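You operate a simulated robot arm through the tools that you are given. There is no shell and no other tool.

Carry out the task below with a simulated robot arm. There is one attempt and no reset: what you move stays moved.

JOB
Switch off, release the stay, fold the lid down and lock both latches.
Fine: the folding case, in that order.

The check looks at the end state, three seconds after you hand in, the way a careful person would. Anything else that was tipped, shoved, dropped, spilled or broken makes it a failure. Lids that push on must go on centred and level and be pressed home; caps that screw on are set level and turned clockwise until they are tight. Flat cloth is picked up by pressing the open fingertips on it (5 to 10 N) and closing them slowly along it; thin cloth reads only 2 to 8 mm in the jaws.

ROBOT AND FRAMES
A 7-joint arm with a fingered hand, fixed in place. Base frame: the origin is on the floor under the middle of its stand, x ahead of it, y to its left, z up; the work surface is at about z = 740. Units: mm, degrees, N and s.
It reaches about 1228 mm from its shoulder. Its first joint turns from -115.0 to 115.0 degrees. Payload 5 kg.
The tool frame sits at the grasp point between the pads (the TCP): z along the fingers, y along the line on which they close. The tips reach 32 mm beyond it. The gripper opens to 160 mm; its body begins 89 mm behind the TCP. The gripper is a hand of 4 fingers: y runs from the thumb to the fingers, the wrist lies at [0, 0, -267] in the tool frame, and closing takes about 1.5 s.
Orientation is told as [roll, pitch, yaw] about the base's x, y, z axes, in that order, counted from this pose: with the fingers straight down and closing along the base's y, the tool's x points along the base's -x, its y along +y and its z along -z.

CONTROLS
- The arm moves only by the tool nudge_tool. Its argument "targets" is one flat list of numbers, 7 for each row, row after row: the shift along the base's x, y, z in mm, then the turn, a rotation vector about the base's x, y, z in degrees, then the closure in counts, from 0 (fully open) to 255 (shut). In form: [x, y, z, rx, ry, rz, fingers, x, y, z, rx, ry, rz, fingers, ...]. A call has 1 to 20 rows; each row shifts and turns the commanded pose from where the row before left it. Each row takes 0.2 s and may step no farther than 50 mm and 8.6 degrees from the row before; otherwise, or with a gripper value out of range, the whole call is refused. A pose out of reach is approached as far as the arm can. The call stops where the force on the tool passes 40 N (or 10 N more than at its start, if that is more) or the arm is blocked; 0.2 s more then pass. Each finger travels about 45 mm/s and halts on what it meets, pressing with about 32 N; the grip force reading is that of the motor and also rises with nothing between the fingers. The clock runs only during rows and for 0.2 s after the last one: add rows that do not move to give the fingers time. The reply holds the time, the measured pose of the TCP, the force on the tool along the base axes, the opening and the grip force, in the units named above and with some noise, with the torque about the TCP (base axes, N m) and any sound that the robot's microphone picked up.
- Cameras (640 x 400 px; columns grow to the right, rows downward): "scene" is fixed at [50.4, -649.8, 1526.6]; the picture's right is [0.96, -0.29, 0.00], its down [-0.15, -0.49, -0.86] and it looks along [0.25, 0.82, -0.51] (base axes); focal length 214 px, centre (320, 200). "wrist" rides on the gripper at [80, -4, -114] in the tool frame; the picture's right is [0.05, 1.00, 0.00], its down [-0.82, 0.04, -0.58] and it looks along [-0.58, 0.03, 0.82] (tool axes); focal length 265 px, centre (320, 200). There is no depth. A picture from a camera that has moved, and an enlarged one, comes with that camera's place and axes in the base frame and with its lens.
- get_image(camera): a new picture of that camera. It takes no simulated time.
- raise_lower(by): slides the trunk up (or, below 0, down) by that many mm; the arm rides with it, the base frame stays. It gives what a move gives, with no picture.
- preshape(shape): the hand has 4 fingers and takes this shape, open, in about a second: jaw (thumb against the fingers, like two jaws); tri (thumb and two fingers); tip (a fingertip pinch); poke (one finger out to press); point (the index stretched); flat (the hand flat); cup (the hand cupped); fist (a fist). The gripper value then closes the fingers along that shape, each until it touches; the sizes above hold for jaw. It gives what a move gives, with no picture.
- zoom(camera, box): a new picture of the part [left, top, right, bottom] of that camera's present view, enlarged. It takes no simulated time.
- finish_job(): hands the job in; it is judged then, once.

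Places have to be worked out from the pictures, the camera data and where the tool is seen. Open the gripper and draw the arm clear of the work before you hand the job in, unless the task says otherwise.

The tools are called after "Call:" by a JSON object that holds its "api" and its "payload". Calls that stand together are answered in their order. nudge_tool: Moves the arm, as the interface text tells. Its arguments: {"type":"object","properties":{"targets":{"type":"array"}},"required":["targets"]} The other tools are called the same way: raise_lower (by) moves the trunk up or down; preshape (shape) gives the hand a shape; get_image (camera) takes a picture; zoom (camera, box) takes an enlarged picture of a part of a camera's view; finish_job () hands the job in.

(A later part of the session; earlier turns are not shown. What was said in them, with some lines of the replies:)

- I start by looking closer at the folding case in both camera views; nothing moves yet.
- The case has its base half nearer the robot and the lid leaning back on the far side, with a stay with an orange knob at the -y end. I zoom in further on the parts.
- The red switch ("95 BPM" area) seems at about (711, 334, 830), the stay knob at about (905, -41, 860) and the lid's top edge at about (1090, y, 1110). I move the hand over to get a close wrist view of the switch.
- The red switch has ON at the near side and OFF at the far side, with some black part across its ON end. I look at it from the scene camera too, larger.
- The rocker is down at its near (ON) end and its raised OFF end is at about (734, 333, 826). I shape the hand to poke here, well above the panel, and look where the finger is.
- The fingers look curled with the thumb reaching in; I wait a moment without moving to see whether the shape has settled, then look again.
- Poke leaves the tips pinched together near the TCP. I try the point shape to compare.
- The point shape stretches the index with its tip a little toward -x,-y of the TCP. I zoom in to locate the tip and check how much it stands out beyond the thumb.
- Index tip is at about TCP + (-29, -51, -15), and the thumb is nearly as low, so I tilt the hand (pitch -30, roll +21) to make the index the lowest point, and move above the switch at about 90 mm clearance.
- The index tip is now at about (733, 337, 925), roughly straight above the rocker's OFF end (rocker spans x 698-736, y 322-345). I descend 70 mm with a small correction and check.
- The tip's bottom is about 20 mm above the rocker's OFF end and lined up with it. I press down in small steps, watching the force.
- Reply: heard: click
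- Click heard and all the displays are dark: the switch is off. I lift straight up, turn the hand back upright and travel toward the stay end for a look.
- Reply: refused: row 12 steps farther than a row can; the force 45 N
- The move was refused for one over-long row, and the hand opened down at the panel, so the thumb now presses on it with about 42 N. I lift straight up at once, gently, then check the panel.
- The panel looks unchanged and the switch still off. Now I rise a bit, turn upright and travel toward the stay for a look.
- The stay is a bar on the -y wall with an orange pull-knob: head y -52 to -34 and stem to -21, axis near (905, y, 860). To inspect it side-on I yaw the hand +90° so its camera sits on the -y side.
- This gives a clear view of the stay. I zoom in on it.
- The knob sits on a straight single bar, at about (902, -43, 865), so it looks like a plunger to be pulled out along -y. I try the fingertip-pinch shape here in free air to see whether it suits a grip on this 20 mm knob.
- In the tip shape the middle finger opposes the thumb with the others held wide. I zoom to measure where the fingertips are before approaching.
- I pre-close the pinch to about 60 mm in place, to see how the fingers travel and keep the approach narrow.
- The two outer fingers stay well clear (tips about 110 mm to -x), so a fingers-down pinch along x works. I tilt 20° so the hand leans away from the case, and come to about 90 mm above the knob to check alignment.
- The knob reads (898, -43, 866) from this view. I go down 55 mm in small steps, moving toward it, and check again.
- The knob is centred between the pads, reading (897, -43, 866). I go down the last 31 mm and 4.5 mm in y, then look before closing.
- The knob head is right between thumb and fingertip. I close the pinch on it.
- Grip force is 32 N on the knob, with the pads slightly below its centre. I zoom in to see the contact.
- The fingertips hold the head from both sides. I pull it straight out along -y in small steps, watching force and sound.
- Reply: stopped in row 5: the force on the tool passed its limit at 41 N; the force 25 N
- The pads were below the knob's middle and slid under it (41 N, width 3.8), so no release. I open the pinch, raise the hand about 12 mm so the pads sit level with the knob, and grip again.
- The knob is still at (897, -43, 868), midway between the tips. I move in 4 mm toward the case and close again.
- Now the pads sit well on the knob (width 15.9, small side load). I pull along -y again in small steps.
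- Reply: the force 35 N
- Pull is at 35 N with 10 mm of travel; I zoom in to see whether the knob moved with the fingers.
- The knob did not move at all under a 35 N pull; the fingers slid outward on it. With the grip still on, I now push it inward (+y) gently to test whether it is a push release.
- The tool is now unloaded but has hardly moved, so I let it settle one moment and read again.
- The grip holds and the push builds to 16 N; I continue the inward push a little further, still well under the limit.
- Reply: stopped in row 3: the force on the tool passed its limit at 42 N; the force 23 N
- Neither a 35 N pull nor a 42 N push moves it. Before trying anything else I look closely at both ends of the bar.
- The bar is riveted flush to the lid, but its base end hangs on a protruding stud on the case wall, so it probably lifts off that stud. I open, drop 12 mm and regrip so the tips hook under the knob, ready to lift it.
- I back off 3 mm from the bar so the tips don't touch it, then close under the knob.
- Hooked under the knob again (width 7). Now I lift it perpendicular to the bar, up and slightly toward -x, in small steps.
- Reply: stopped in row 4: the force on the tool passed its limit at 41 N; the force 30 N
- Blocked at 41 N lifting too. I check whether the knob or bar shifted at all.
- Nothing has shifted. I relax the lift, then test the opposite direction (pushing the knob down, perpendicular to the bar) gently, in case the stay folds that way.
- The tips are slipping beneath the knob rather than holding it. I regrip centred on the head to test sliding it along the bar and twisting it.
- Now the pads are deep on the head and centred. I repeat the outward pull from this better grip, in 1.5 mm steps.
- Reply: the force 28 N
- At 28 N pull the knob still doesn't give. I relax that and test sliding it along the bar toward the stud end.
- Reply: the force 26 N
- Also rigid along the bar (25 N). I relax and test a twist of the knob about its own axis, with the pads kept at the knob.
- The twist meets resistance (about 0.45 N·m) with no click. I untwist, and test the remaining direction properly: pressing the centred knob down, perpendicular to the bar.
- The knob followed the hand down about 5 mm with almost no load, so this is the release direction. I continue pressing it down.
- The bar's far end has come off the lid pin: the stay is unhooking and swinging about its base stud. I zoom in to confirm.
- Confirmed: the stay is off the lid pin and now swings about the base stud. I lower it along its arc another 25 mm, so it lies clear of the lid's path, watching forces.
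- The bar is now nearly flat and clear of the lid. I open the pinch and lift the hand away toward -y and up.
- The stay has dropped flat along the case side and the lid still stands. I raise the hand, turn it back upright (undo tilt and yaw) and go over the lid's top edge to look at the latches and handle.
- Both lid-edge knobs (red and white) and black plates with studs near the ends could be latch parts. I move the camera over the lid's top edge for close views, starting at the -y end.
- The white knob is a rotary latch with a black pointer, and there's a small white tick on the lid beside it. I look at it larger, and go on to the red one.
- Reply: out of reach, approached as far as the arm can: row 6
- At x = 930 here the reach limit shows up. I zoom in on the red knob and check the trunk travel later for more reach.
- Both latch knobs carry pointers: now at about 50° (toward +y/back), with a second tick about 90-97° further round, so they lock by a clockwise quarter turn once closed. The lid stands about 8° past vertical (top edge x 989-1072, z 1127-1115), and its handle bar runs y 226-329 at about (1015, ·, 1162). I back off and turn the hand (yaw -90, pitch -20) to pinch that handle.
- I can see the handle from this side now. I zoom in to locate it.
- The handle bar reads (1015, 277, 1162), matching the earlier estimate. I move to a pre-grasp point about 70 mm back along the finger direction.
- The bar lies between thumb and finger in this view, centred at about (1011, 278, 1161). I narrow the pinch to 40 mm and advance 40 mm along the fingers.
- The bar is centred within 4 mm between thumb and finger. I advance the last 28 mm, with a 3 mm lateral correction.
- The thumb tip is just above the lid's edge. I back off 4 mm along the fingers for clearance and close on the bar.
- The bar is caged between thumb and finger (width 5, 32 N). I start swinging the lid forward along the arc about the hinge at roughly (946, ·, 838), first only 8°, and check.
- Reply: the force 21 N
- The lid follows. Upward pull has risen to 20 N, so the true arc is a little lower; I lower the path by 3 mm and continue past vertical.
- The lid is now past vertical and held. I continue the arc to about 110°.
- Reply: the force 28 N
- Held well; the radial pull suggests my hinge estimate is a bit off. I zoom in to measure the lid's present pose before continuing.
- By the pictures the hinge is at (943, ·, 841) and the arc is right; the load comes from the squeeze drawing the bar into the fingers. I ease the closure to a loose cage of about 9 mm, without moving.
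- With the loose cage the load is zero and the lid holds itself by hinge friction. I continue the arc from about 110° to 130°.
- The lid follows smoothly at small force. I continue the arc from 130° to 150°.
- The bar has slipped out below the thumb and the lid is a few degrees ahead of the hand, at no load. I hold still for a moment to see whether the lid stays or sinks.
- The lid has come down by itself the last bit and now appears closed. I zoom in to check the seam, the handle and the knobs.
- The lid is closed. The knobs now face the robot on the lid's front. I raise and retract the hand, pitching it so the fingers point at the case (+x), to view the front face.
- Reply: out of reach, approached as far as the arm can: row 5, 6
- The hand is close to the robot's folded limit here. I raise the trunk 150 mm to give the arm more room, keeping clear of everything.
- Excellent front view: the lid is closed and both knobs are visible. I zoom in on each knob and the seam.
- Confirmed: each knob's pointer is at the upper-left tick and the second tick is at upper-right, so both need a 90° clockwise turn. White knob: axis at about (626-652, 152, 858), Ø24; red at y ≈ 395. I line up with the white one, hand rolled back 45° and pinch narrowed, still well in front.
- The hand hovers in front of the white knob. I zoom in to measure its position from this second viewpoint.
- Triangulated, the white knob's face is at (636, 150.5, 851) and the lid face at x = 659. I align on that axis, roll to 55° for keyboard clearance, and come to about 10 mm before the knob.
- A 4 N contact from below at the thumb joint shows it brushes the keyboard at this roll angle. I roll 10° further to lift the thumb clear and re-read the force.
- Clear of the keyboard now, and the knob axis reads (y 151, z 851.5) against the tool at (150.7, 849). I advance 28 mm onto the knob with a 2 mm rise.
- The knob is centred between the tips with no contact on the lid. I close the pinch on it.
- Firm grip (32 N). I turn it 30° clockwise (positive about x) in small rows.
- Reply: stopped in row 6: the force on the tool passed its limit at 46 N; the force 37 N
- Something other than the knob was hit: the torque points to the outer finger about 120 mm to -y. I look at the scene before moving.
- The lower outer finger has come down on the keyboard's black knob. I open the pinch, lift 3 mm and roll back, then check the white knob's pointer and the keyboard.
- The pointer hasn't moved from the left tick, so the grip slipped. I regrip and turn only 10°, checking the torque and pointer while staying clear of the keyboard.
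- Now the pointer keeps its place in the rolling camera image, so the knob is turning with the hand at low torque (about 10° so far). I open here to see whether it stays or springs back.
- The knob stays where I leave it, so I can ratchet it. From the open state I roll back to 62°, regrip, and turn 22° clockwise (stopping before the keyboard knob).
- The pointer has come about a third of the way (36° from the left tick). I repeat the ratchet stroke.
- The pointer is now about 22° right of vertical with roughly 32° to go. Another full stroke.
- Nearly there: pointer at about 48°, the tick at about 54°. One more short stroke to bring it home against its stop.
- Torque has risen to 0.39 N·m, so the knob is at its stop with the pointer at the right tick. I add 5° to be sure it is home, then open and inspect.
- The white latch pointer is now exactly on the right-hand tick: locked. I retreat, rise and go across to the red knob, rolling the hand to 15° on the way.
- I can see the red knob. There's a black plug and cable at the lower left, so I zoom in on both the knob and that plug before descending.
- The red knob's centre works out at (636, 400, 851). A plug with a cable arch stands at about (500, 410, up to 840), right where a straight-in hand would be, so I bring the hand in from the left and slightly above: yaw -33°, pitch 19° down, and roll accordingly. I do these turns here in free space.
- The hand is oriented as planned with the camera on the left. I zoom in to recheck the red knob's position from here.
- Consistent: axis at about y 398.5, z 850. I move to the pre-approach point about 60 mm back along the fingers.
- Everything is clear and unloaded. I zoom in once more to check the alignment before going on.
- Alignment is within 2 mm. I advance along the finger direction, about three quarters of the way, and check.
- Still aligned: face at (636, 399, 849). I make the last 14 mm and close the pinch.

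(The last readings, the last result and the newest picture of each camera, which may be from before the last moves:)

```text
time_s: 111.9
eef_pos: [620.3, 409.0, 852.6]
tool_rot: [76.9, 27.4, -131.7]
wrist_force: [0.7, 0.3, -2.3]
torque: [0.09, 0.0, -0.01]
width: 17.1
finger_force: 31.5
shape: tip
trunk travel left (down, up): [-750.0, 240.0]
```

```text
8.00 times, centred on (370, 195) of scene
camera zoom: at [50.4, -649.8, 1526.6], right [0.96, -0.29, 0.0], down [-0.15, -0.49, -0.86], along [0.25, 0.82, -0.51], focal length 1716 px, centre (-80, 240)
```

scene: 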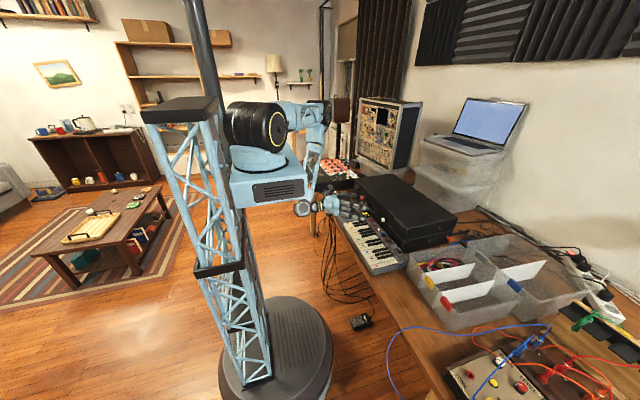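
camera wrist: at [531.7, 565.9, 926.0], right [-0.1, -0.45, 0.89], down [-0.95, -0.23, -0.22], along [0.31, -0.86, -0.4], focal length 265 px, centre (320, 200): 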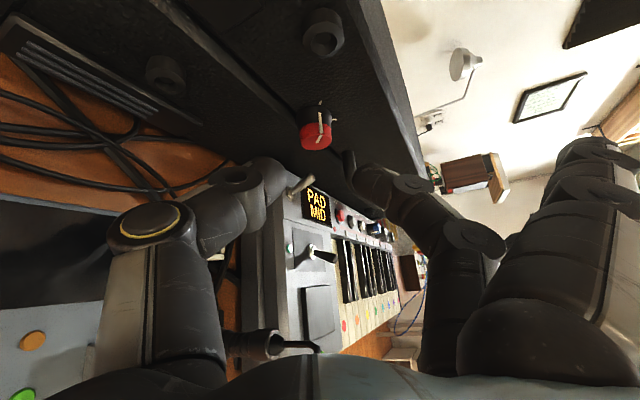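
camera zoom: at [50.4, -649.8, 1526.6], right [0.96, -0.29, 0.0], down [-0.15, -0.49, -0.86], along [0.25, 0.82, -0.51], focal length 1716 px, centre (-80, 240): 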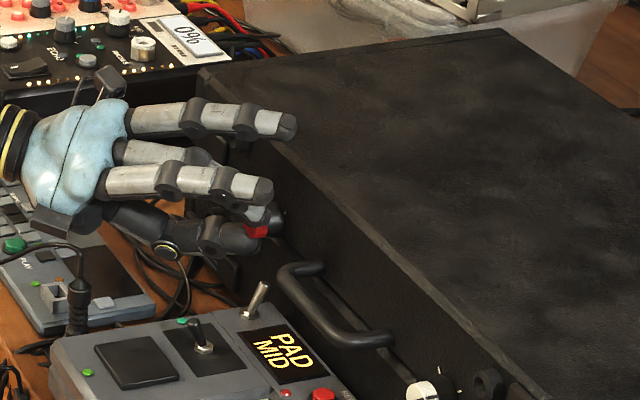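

Good centred grip. I turn 22° clockwise about x, moving the TCP along the small circle around the knob's axis.

Call:
{"api": "nudge_tool", "payload": {"targets": [0, -0.3, 0.8, 4.4, 0, 0, 255, 0, -0.35, 0.77, 4.4, 0, 0, 255, 0, -0.4, 0.74, 4.4, 0, 0, 255, 0, -0.45, 0.7, 4.4, 0, 0, 255, 0, -0.5, 0.67, 4.4, 0, 0, 255, 0, 0, 0, 0, 0, 0, 255]}}

Call:
{"api": "zoom", "payload": {"camera": "wrist", "box": [210, 80, 430, 250]}}

Call:
{"api": "zoom", "payload": {"camera": "scene", "box": [340, 170, 400, 220]}}

```text
time_s: 113.3
eef_pos: [621.6, 407.9, 857.4]
tool_rot: [57.1, 42.5, -143.2]
wrist_force: [-3.6, -0.9, -8.0]
torque: [0.04, 0.17, -0.04]
width: 17.2
finger_force: 31.3
shape: tip
trunk travel left (down, up): [-750.0, 240.0]
```

```text
2.35 times, centred on (320, 165) of wrist
camera zoom: at [577.2, 498.4, 954.7], right [-0.1, -0.75, 0.65], down [-0.95, -0.13, -0.29], along [0.31, -0.65, -0.7], focal length 624 px, centre (320, 282)
```

zoom: 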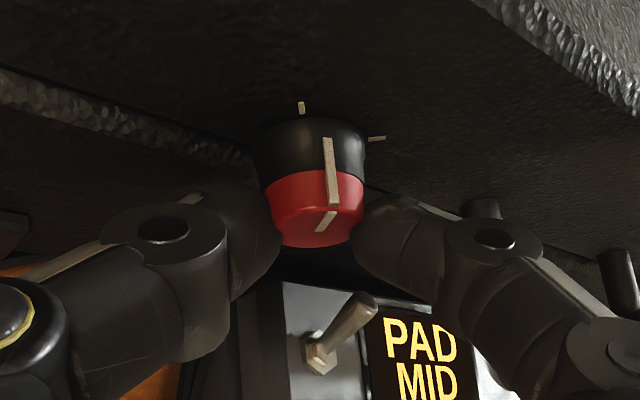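

```text
8.00 times, centred on (370, 195) of scene
camera zoom: at [50.4, -649.8, 1526.6], right [0.96, -0.29, 0.0], down [-0.15, -0.49, -0.86], along [0.25, 0.82, -0.51], focal length 1716 px, centre (-80, 240)
```

zoom: 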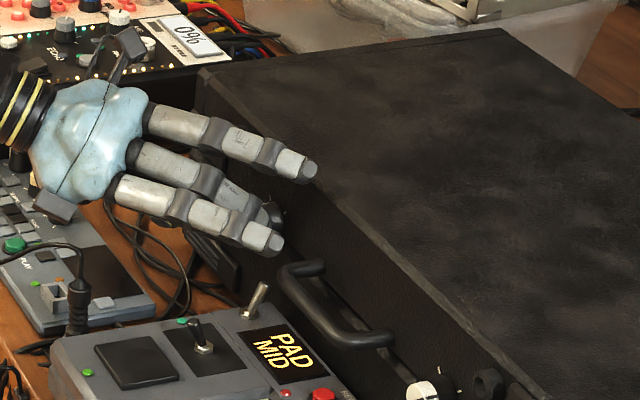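

It turns with the hand (about 22°). I ratchet: open, roll back 22°, regrip, and turn again.

Call:
{"api": "nudge_tool", "payload": {"targets": [0, 0, 0, 0, 0, 0, 225, 0, 0, 0, 0, 0, 0, 195, 0, 0.4, -0.8, -5.5, 0, 0, 195, 0, 0.5, -0.9, -5.5, 0, 0, 195, 0, 0.5, -1, -5.5, 0, 0, 195, 0, 0.4, -1, -5.5, 0, 0, 195, 0, 0, 0, 0, 0, 0, 215, 0, 0, 0, 0, 0, 0, 235, 0, 0, 0, 0, 0, 0, 255, 0, 0, 0, 0, 0, 0, 255, 0, -0.3, 0.65, 4.4, 0, 0, 255, 0, -0.35, 0.62, 4.4, 0, 0, 255, 0, -0.4, 0.6, 4.4, 0, 0, 255, 0, -0.45, 0.57, 4.4, 0, 0, 255, 0, -0.5, 0.55, 4.4, 0, 0, 255, 0, 0, 0, 0, 0, 0, 255]}}

Call:
{"api": "zoom", "payload": {"camera": "wrist", "box": [210, 80, 430, 250]}}

```text
time_s: 116.7
eef_pos: [622.0, 407.2, 856.3]
tool_rot: [57.1, 42.5, -143.2]
wrist_force: [-4.8, -2.3, -5.4]
torque: [0.04, 0.09, -0.11]
width: 16.8
finger_force: 32.2
shape: tip
trunk travel left (down, up): [-750.0, 240.0]
```

```text
2.35 times, centred on (320, 165) of wrist
camera zoom: at [577.3, 498.3, 954.5], right [-0.1, -0.75, 0.65], down [-0.95, -0.13, -0.29], along [0.31, -0.65, -0.7], focal length 624 px, centre (320, 282)
```

zoom: 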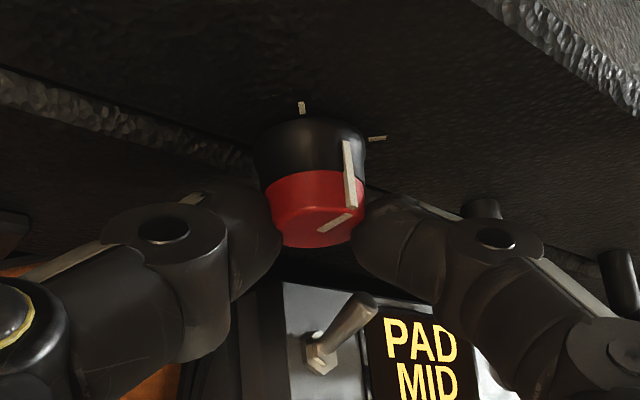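

The pointer advanced to about halfway. Another identical stroke.

Call:
{"api": "nudge_tool", "payload": {"targets": [0, 0, 0, 0, 0, 0, 225, 0, 0, 0, 0, 0, 0, 195, 0, 0.4, -0.7, -5.5, 0, 0, 195, 0, 0.5, -0.8, -5.5, 0, 0, 195, 0, 0.5, -0.8, -5.5, 0, 0, 195, 0, 0.5, -0.8, -5.5, 0, 0, 195, 0, 0, 0, 0, 0, 0, 215, 0, 0, 0, 0, 0, 0, 235, 0, 0, 0, 0, 0, 0, 255, 0, 0, 0, 0, 0, 0, 255, 0, -0.3, 0.65, 4.4, 0, 0, 255, 0, -0.35, 0.62, 4.4, 0, 0, 255, 0, -0.4, 0.6, 4.4, 0, 0, 255, 0, -0.45, 0.57, 4.4, 0, 0, 255, 0, -0.5, 0.55, 4.4, 0, 0, 255, 0, 0, 0, 0, 0, 0, 255]}}

Call:
{"api": "zoom", "payload": {"camera": "wrist", "box": [210, 80, 430, 250]}}

```text
time_s: 120.1
eef_pos: [620.8, 408.2, 856.9]
tool_rot: [57.1, 42.6, -143.2]
wrist_force: [0.5, -2.8, -4.3]
torque: [0.0, 0.06, -0.06]
width: 17.1
finger_force: 32.4
shape: tip
trunk travel left (down, up): [-750.0, 240.0]
```

```text
2.35 times, centred on (320, 165) of wrist
camera zoom: at [577.4, 498.5, 954.5], right [-0.1, -0.75, 0.65], down [-0.95, -0.13, -0.29], along [0.31, -0.65, -0.7], focal length 624 px, centre (320, 282)
```

zoom: 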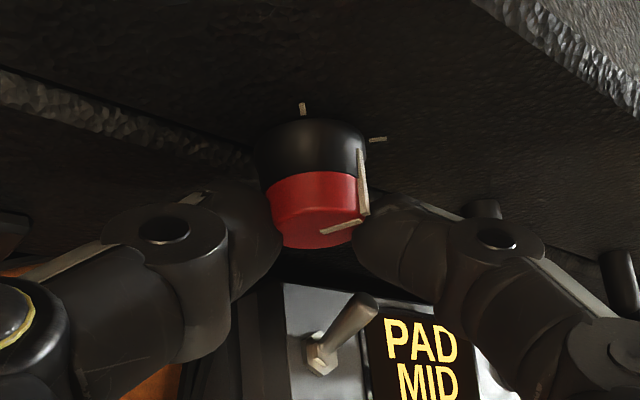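

About two thirds done. Another stroke.

Call:
{"api": "nudge_tool", "payload": {"targets": [0, 0, 0, 0, 0, 0, 225, 0, 0, 0, 0, 0, 0, 195, 0, 0.4, -0.7, -5.5, 0, 0, 195, 0, 0.5, -0.8, -5.5, 0, 0, 195, 0, 0.5, -0.8, -5.5, 0, 0, 195, 0, 0.5, -0.8, -5.5, 0, 0, 195, 0, 0, 0, 0, 0, 0, 215, 0, 0, 0, 0, 0, 0, 235, 0, 0, 0, 0, 0, 0, 255, 0, 0, 0, 0, 0, 0, 255, 0, -0.3, 0.65, 4.4, 0, 0, 255, 0, -0.35, 0.62, 4.4, 0, 0, 255, 0, -0.4, 0.6, 4.4, 0, 0, 255, 0, -0.45, 0.57, 4.4, 0, 0, 255, 0, -0.5, 0.55, 4.4, 0, 0, 255, 0, 0, 0, 0, 0, 0, 255]}}

Call:
{"api": "zoom", "payload": {"camera": "wrist", "box": [210, 80, 430, 250]}}

```text
time_s: 123.5
eef_pos: [621.1, 406.5, 856.0]
tool_rot: [57.1, 42.6, -143.2]
wrist_force: [0.0, -3.5, -3.8]
torque: [0.05, 0.03, -0.11]
width: 17.9
finger_force: 31.8
shape: tip
trunk travel left (down, up): [-750.0, 240.0]
```

```text
2.35 times, centred on (320, 165) of wrist
camera zoom: at [577.5, 498.3, 954.3], right [-0.1, -0.75, 0.65], down [-0.95, -0.13, -0.29], along [0.31, -0.65, -0.7], focal length 624 px, centre (320, 282)
```

zoom: 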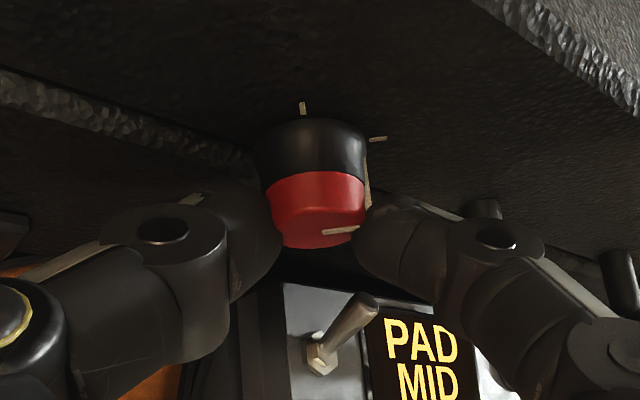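

The pointer is now nearly parallel with the right tick. One more stroke to feel for the stop.

Call:
{"api": "nudge_tool", "payload": {"targets": [0, 0, 0, 0, 0, 0, 225, 0, 0, 0, 0, 0, 0, 195, 0, 0.4, -0.7, -5.5, 0, 0, 195, 0, 0.5, -0.8, -5.5, 0, 0, 195, 0, 0.5, -0.8, -5.5, 0, 0, 195, 0, 0.5, -0.8, -5.5, 0, 0, 195, 0, 0, 0, 0, 0, 0, 215, 0, 0, 0, 0, 0, 0, 235, 0, 0, 0, 0, 0, 0, 255, 0, 0, 0, 0, 0, 0, 255, 0, -0.3, 0.65, 4.4, 0, 0, 255, 0, -0.35, 0.62, 4.4, 0, 0, 255, 0, -0.4, 0.6, 4.4, 0, 0, 255, 0, 0, 0, 0, 0, 0, 255]}}

Call:
{"api": "zoom", "payload": {"camera": "wrist", "box": [210, 80, 430, 250]}}

```text
time_s: 126.5
eef_pos: [619.6, 407.6, 855.0]
tool_rot: [66.0, 36.9, -137.4]
wrist_force: [-5.1, -9.7, -2.8]
torque: [-0.48, 0.16, -0.19]
width: 17.3
finger_force: 32.1
shape: tip
trunk travel left (down, up): [-750.0, 240.0]
```

```text
2.35 times, centred on (320, 165) of wrist
camera zoom: at [576.8, 512.4, 938.3], right [-0.1, -0.64, 0.76], down [-0.95, -0.17, -0.27], along [0.31, -0.75, -0.59], focal length 624 px, centre (320, 282)
```

zoom: 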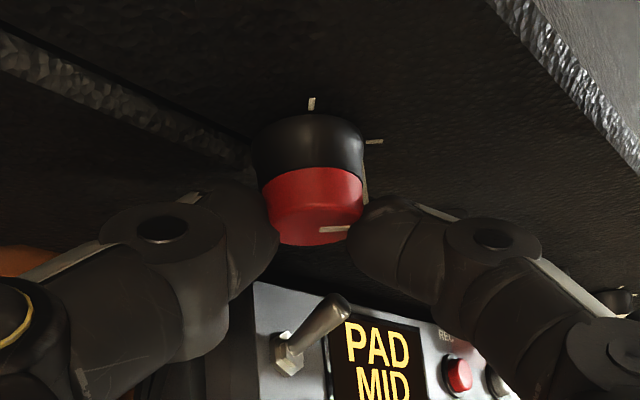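

Torque of 0.48 N·m shows the stop. I nudge 4° more to seat it, then open and back straight out along the approach direction.

Call:
{"api": "nudge_tool", "payload": {"targets": [0, -0.3, 0.5, 4, 0, 0, 255, 0, 0, 0, 0, 0, 0, 255, 0, 0, 0, 0, 0, 0, 225, 0, 0, 0, 0, 0, 0, 195, 0, 0, 0, 0, 0, 0, 190, -11.8, 8.3, 4, 0, 0, 0, 190, -11.8, 8.3, 4, 0, 0, 0, 190, -11.8, 8.3, 5, 0, 0, 0, 190, -11.8, 8.3, 6, 0, 0, 0, 190]}}

Call:
{"api": "zoom", "payload": {"camera": "wrist", "box": [230, 60, 410, 200]}}

Call:
{"api": "zoom", "payload": {"camera": "scene", "box": [330, 165, 460, 260]}}

```text
time_s: 128.5
eef_pos: [573.9, 441.4, 874.4]
tool_rot: [62.0, 39.6, -139.9]
wrist_force: [0.2, 0.2, -0.6]
torque: [-0.03, 0.02, -0.03]
width: 40.2
finger_force: 0.0
shape: tip
trunk travel left (down, up): [-750.0, 240.0]
```

```text
2.86 times, centred on (320, 130) of wrist
camera zoom: at [530.2, 540.4, 965.2], right [-0.1, -0.69, 0.71], down [-0.95, -0.16, -0.28], along [0.31, -0.7, -0.64], focal length 758 px, centre (320, 400)
```

zoom: 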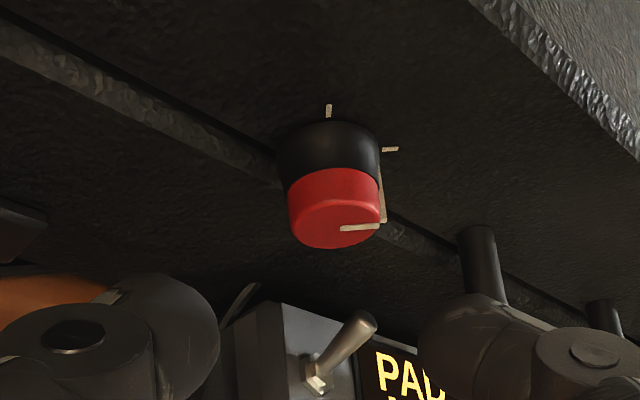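

```text
4.21 times, centred on (395, 212) of scene
camera zoom: at [50.4, -649.8, 1526.6], right [0.96, -0.29, 0.0], down [-0.15, -0.49, -0.86], along [0.25, 0.82, -0.51], focal length 903 px, centre (4, 147)
```

zoom: 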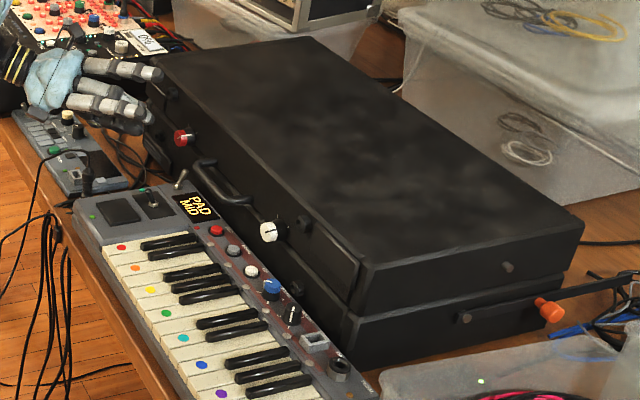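

The red pointer is on its right tick too. I lift the hand clear and turn it back to the front-view orientation to verify everything.

Call:
{"api": "nudge_tool", "payload": {"targets": [-10, 5, 40, 0, 0, 0, 190, -10, 0, 40, 0, 0, 0, 190, -5, -10, 30, -5, 0, 0, 190, -5, -15, 20, -3.43, -5.2, 0, 190, -5, -20, 0, -3.43, -5.2, 0, 190, -5, -20, 0, -3.43, -5.2, 0, 190, -10, -20, 0, 0, 0, 8.4, 190, -10, -20, 0, 0, 0, 8.4, 190, -10, -20, 0, 0, 0, 8.3, 190, -10, -20, 0, 0, 0, 8.3, 190, -10, -10, 0, 8, 0, 0, 190, -5, 0, 0, 8, 0, 0, 190, 0, 0, 0, 8, 0, 0, 190, 0, 0, 0, 8, 0, 0, 190, 0, 0, 0, 8, 0, 0, 190, 0, 0, 0, 8, 0, 0, 190, 0, 0, 0, 4, 0, 0, 190]}}

Call:
{"api": "get_image", "payload": {"camera": "wrist"}}

Call:
{"api": "get_image", "payload": {"camera": "scene"}}

```text
time_s: 132.1
eef_pos: [478.6, 292.1, 1006.3]
tool_rot: [-142.9, 89.2, 37.4]
wrist_force: [-0.1, 0.4, -0.5]
torque: [-0.02, 0.01, -0.02]
width: 40.3
finger_force: 0.1
shape: tip
trunk travel left (down, up): [-750.0, 240.0]
```

```text
taken
camera wrist: at [363.3, 295.4, 1085.1], right [0.0, -1.0, 0.04], down [-0.57, -0.04, -0.82], along [0.82, -0.02, -0.57], focal length 265 px, centre (320, 200)
```

wrist: 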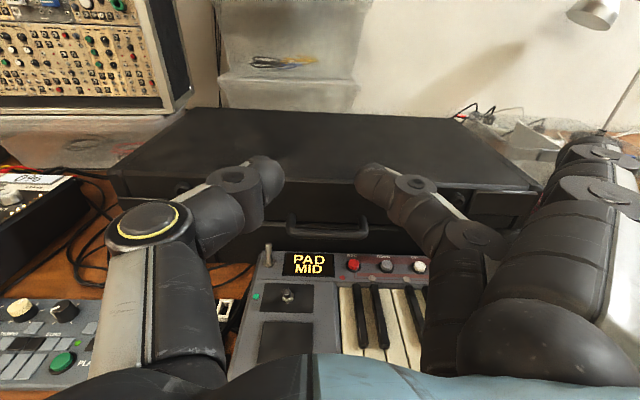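

```text
taken
```

scene: 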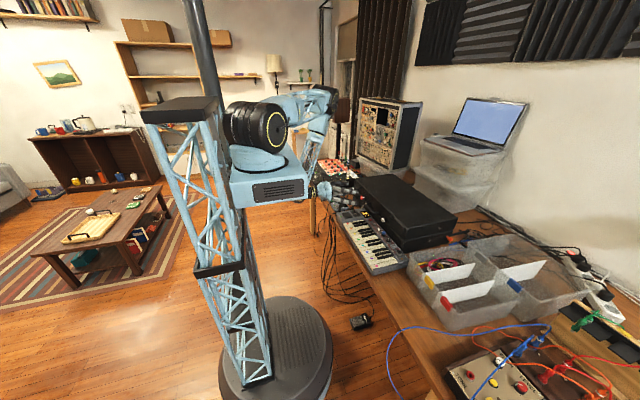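

The fingers hide the knobs here. I open the hand fully in this free space and rise a little, then look.

Call:
{"api": "nudge_tool", "payload": {"targets": [-5, -20, 20, 0, 0, 0, 120, 0, -20, 20, 0, 0, 0, 60, 0, -20, 20, 0, 0, 0, 0, 0, -10, 20, 0, 0, 0, 0, 0, 0, 0, 0, 0, 0, 0, 0, 0, 0, 0, 0, 0, 0]}}

Call:
{"api": "get_image", "payload": {"camera": "wrist"}}

```text
time_s: 133.5
eef_pos: [473.4, 220.1, 1084.5]
tool_rot: [-149.1, 89.3, 30.9]
wrist_force: [1.2, 0.4, -0.1]
torque: [-0.01, -0.01, -0.01]
width: 159.5
finger_force: 0.0
shape: tip
trunk travel left (down, up): [-750.0, 240.0]
```

```text
taken
camera wrist: at [358.3, 225.2, 1164.6], right [0.0, -1.0, 0.05], down [-0.57, -0.04, -0.82], along [0.82, -0.02, -0.57], focal length 265 px, centre (320, 200)
```

wrist: 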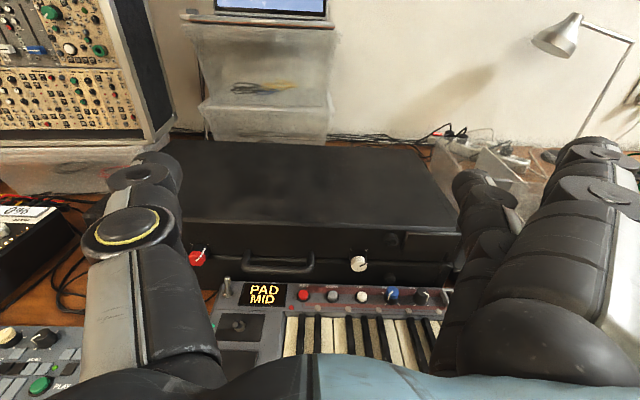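

Both knobs are visible now. I zoom in on each knob, the seam and the keyboard controls.

Call:
{"api": "zoom", "payload": {"camera": "wrist", "box": [330, 235, 390, 290]}}

Call:
{"api": "zoom", "payload": {"camera": "wrist", "box": [170, 230, 230, 285]}}

Call:
{"api": "zoom", "payload": {"camera": "wrist", "box": [170, 200, 470, 380]}}

Call:
{"api": "zoom", "payload": {"camera": "scene", "box": [330, 165, 480, 275]}}

```text
7.27 times, centred on (360, 262) of wrist
camera zoom: at [358.3, 225.2, 1164.6], right [0.0, -1.0, 0.05], down [-0.57, -0.04, -0.82], along [0.82, -0.02, -0.57], focal length 1930 px, centre (29, -254)
```

zoom: 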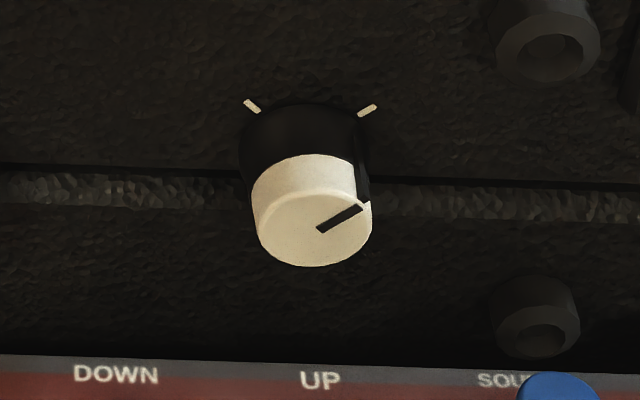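

```text
7.27 times, centred on (200, 258) of wrist
camera zoom: at [358.3, 225.2, 1164.6], right [0.0, -1.0, 0.05], down [-0.57, -0.04, -0.82], along [0.82, -0.02, -0.57], focal length 1930 px, centre (1193, -218)
```

zoom: 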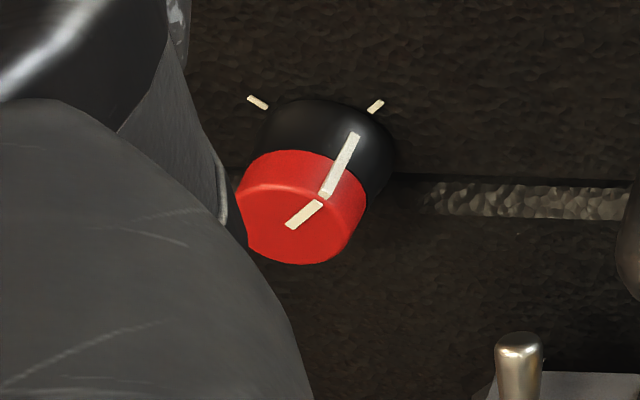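

```text
2.13 times, centred on (320, 290) of wrist
camera zoom: at [358.3, 225.2, 1164.6], right [0.0, -1.0, 0.05], down [-0.57, -0.04, -0.82], along [0.82, -0.02, -0.57], focal length 566 px, centre (320, 8)
```

zoom: 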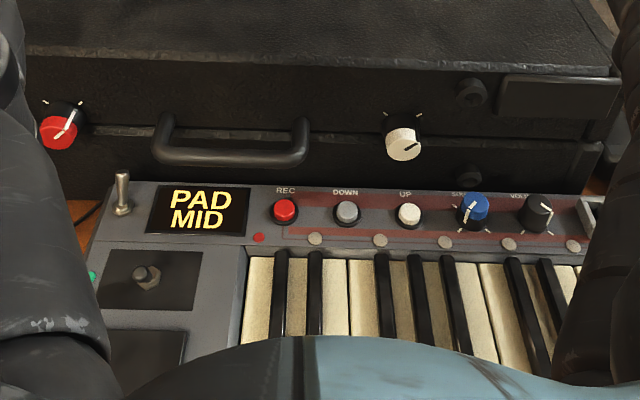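

```text
3.64 times, centred on (405, 220) of scene
camera zoom: at [50.4, -649.8, 1526.6], right [0.96, -0.29, 0.0], down [-0.15, -0.49, -0.86], along [0.25, 0.82, -0.51], focal length 780 px, centre (11, 127)
```

zoom: 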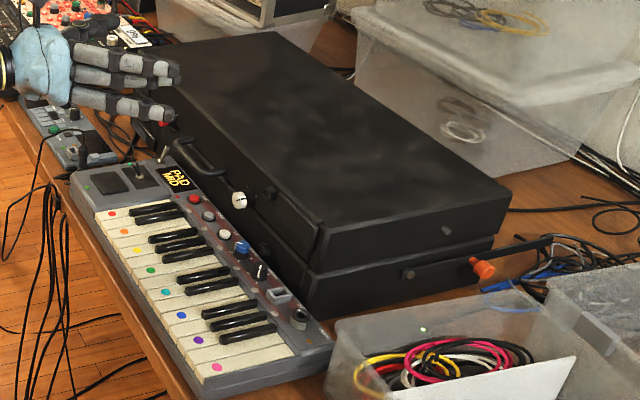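

Both pointers sit on their right-hand ticks. I also compare the keyboard's black knob, which a finger had touched, with how it looked before.

Call:
{"api": "zoom", "payload": {"camera": "scene", "box": [385, 222, 415, 247]}}

Call:
{"api": "zoom", "payload": {"camera": "scene", "box": [360, 190, 440, 250]}}

Call:
{"api": "zoom", "payload": {"camera": "scene", "box": [420, 210, 480, 255]}}

```text
16.00 times, centred on (400, 234) of scene
camera zoom: at [50.4, -649.8, 1526.6], right [0.96, -0.29, 0.0], down [-0.15, -0.49, -0.86], along [0.25, 0.82, -0.51], focal length 3432 px, centre (-960, -352)
```

zoom: 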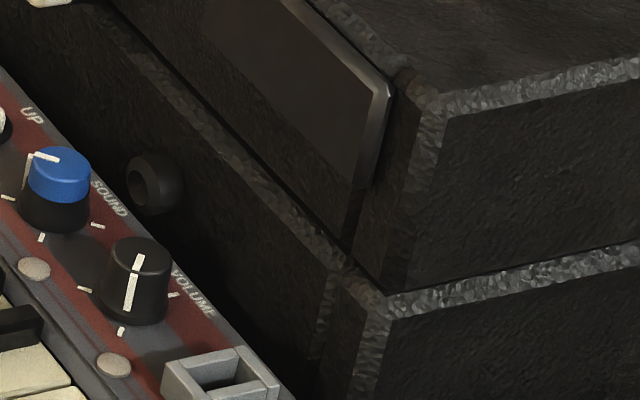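

```text
6.67 times, centred on (400, 220) of scene
camera zoom: at [50.4, -649.8, 1526.6], right [0.96, -0.29, 0.0], down [-0.15, -0.49, -0.86], along [0.25, 0.82, -0.51], focal length 1430 px, centre (-213, 67)
```

zoom: 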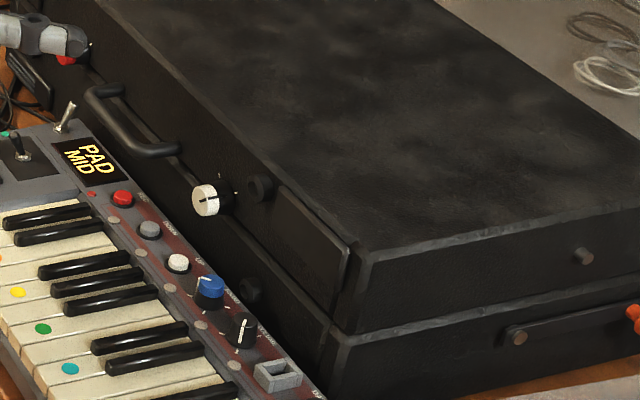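

```text
8.89 times, centred on (450, 232) of scene
camera zoom: at [50.4, -649.8, 1526.6], right [0.96, -0.29, 0.0], down [-0.15, -0.49, -0.86], along [0.25, 0.82, -0.51], focal length 1906 px, centre (-836, -89)
```

zoom: 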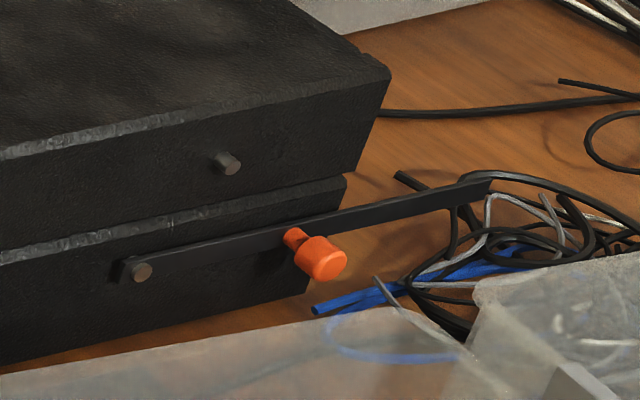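

The volume knob's pointer is unchanged, the stay hangs free, the lid is shut and both latches are on their locked ticks. I draw the open hand up and well clear.

Call:
{"api": "nudge_tool", "payload": {"targets": [0, 0, 40, 0, 0, 0, 0, 0, -10, 45, 0, 0, 0, 0, 0, -10, 45, 0, 0, 0, 0, 0, -10, 45, 0, 0, 0, 0, 0, 0, 30, 0, 0, 0, 0]}}

Call:
{"api": "get_image", "payload": {"camera": "scene"}}

Call:
{"api": "get_image", "payload": {"camera": "wrist"}}

```text
time_s: 134.7
eef_pos: [519.8, 256.7, 1234.4]
tool_rot: [-153.4, 89.2, 26.8]
wrist_force: [-0.4, 0.2, 0.2]
torque: [0.02, -0.05, 0.05]
width: 159.8
finger_force: 0.1
shape: tip
out of reach, approached as far as the arm can: row 2, 3, 4, 5
trunk travel left (down, up): [-750.0, 240.0]
```

```text
taken
```

scene: 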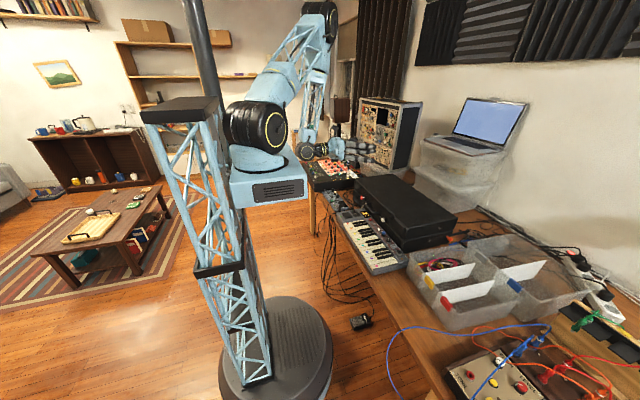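

```text
taken
camera wrist: at [404.2, 260.8, 1313.9], right [0.0, -1.0, 0.05], down [-0.57, -0.04, -0.82], along [0.82, -0.03, -0.57], focal length 265 px, centre (320, 200)
```

wrist: 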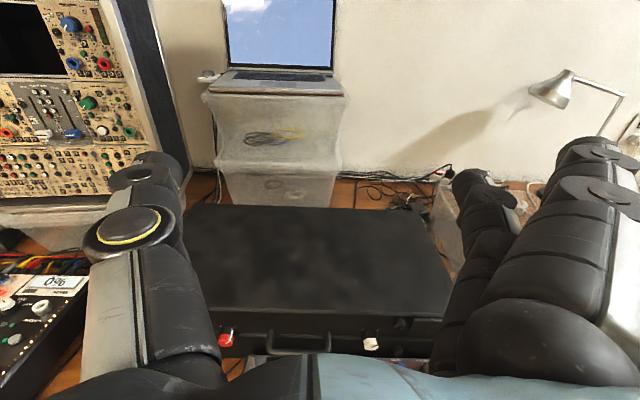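

The hand is open and more than 300 mm above the case. The case is switched off, the stay is released, the lid is down and both latches are on their locked marks. Nothing else looks displaced, so I hand the job in.

Call:
{"api": "finish_job", "payload": {}}

```text
The job is handed in.
```

I did all four steps in order and handed the job in. The check's result isn't back yet.

1. **Switch:** I pressed the red rocker to OFF. It clicked, and every display on the case went dark.
2. **Stay:** I unhooked the bar from its pin on the lid by pressing the orange knob down. The bar now hangs beside the case, its end on the cables behind.
3. **Lid:** I swung it down by the handle. The bar slipped out of my grip about 24° above closed, and the lid dropped the rest of the way by itself. I saw no damage, and the seam looks closed.
4. **Latches:** I turned both knobs a quarter turn clockwise to their stops. Each pointer now sits on its right-hand mark. I took that mark to mean locked, since neither knob clicked.

I touched two other things by accident:
- **Panel:** after I switched off, a move was refused and the hand opened while still down at the panel. The thumb pressed on it with about 42 N. The panel looked unchanged afterwards, and the switch was still off.
- **Keyboard:** while I turned the white knob, a finger came down on the volume knob with roughly 26 N. Its pointer looks the same as before. The thumb also brushed the keys lightly.

The hand is open and more than 300 mm above the case.
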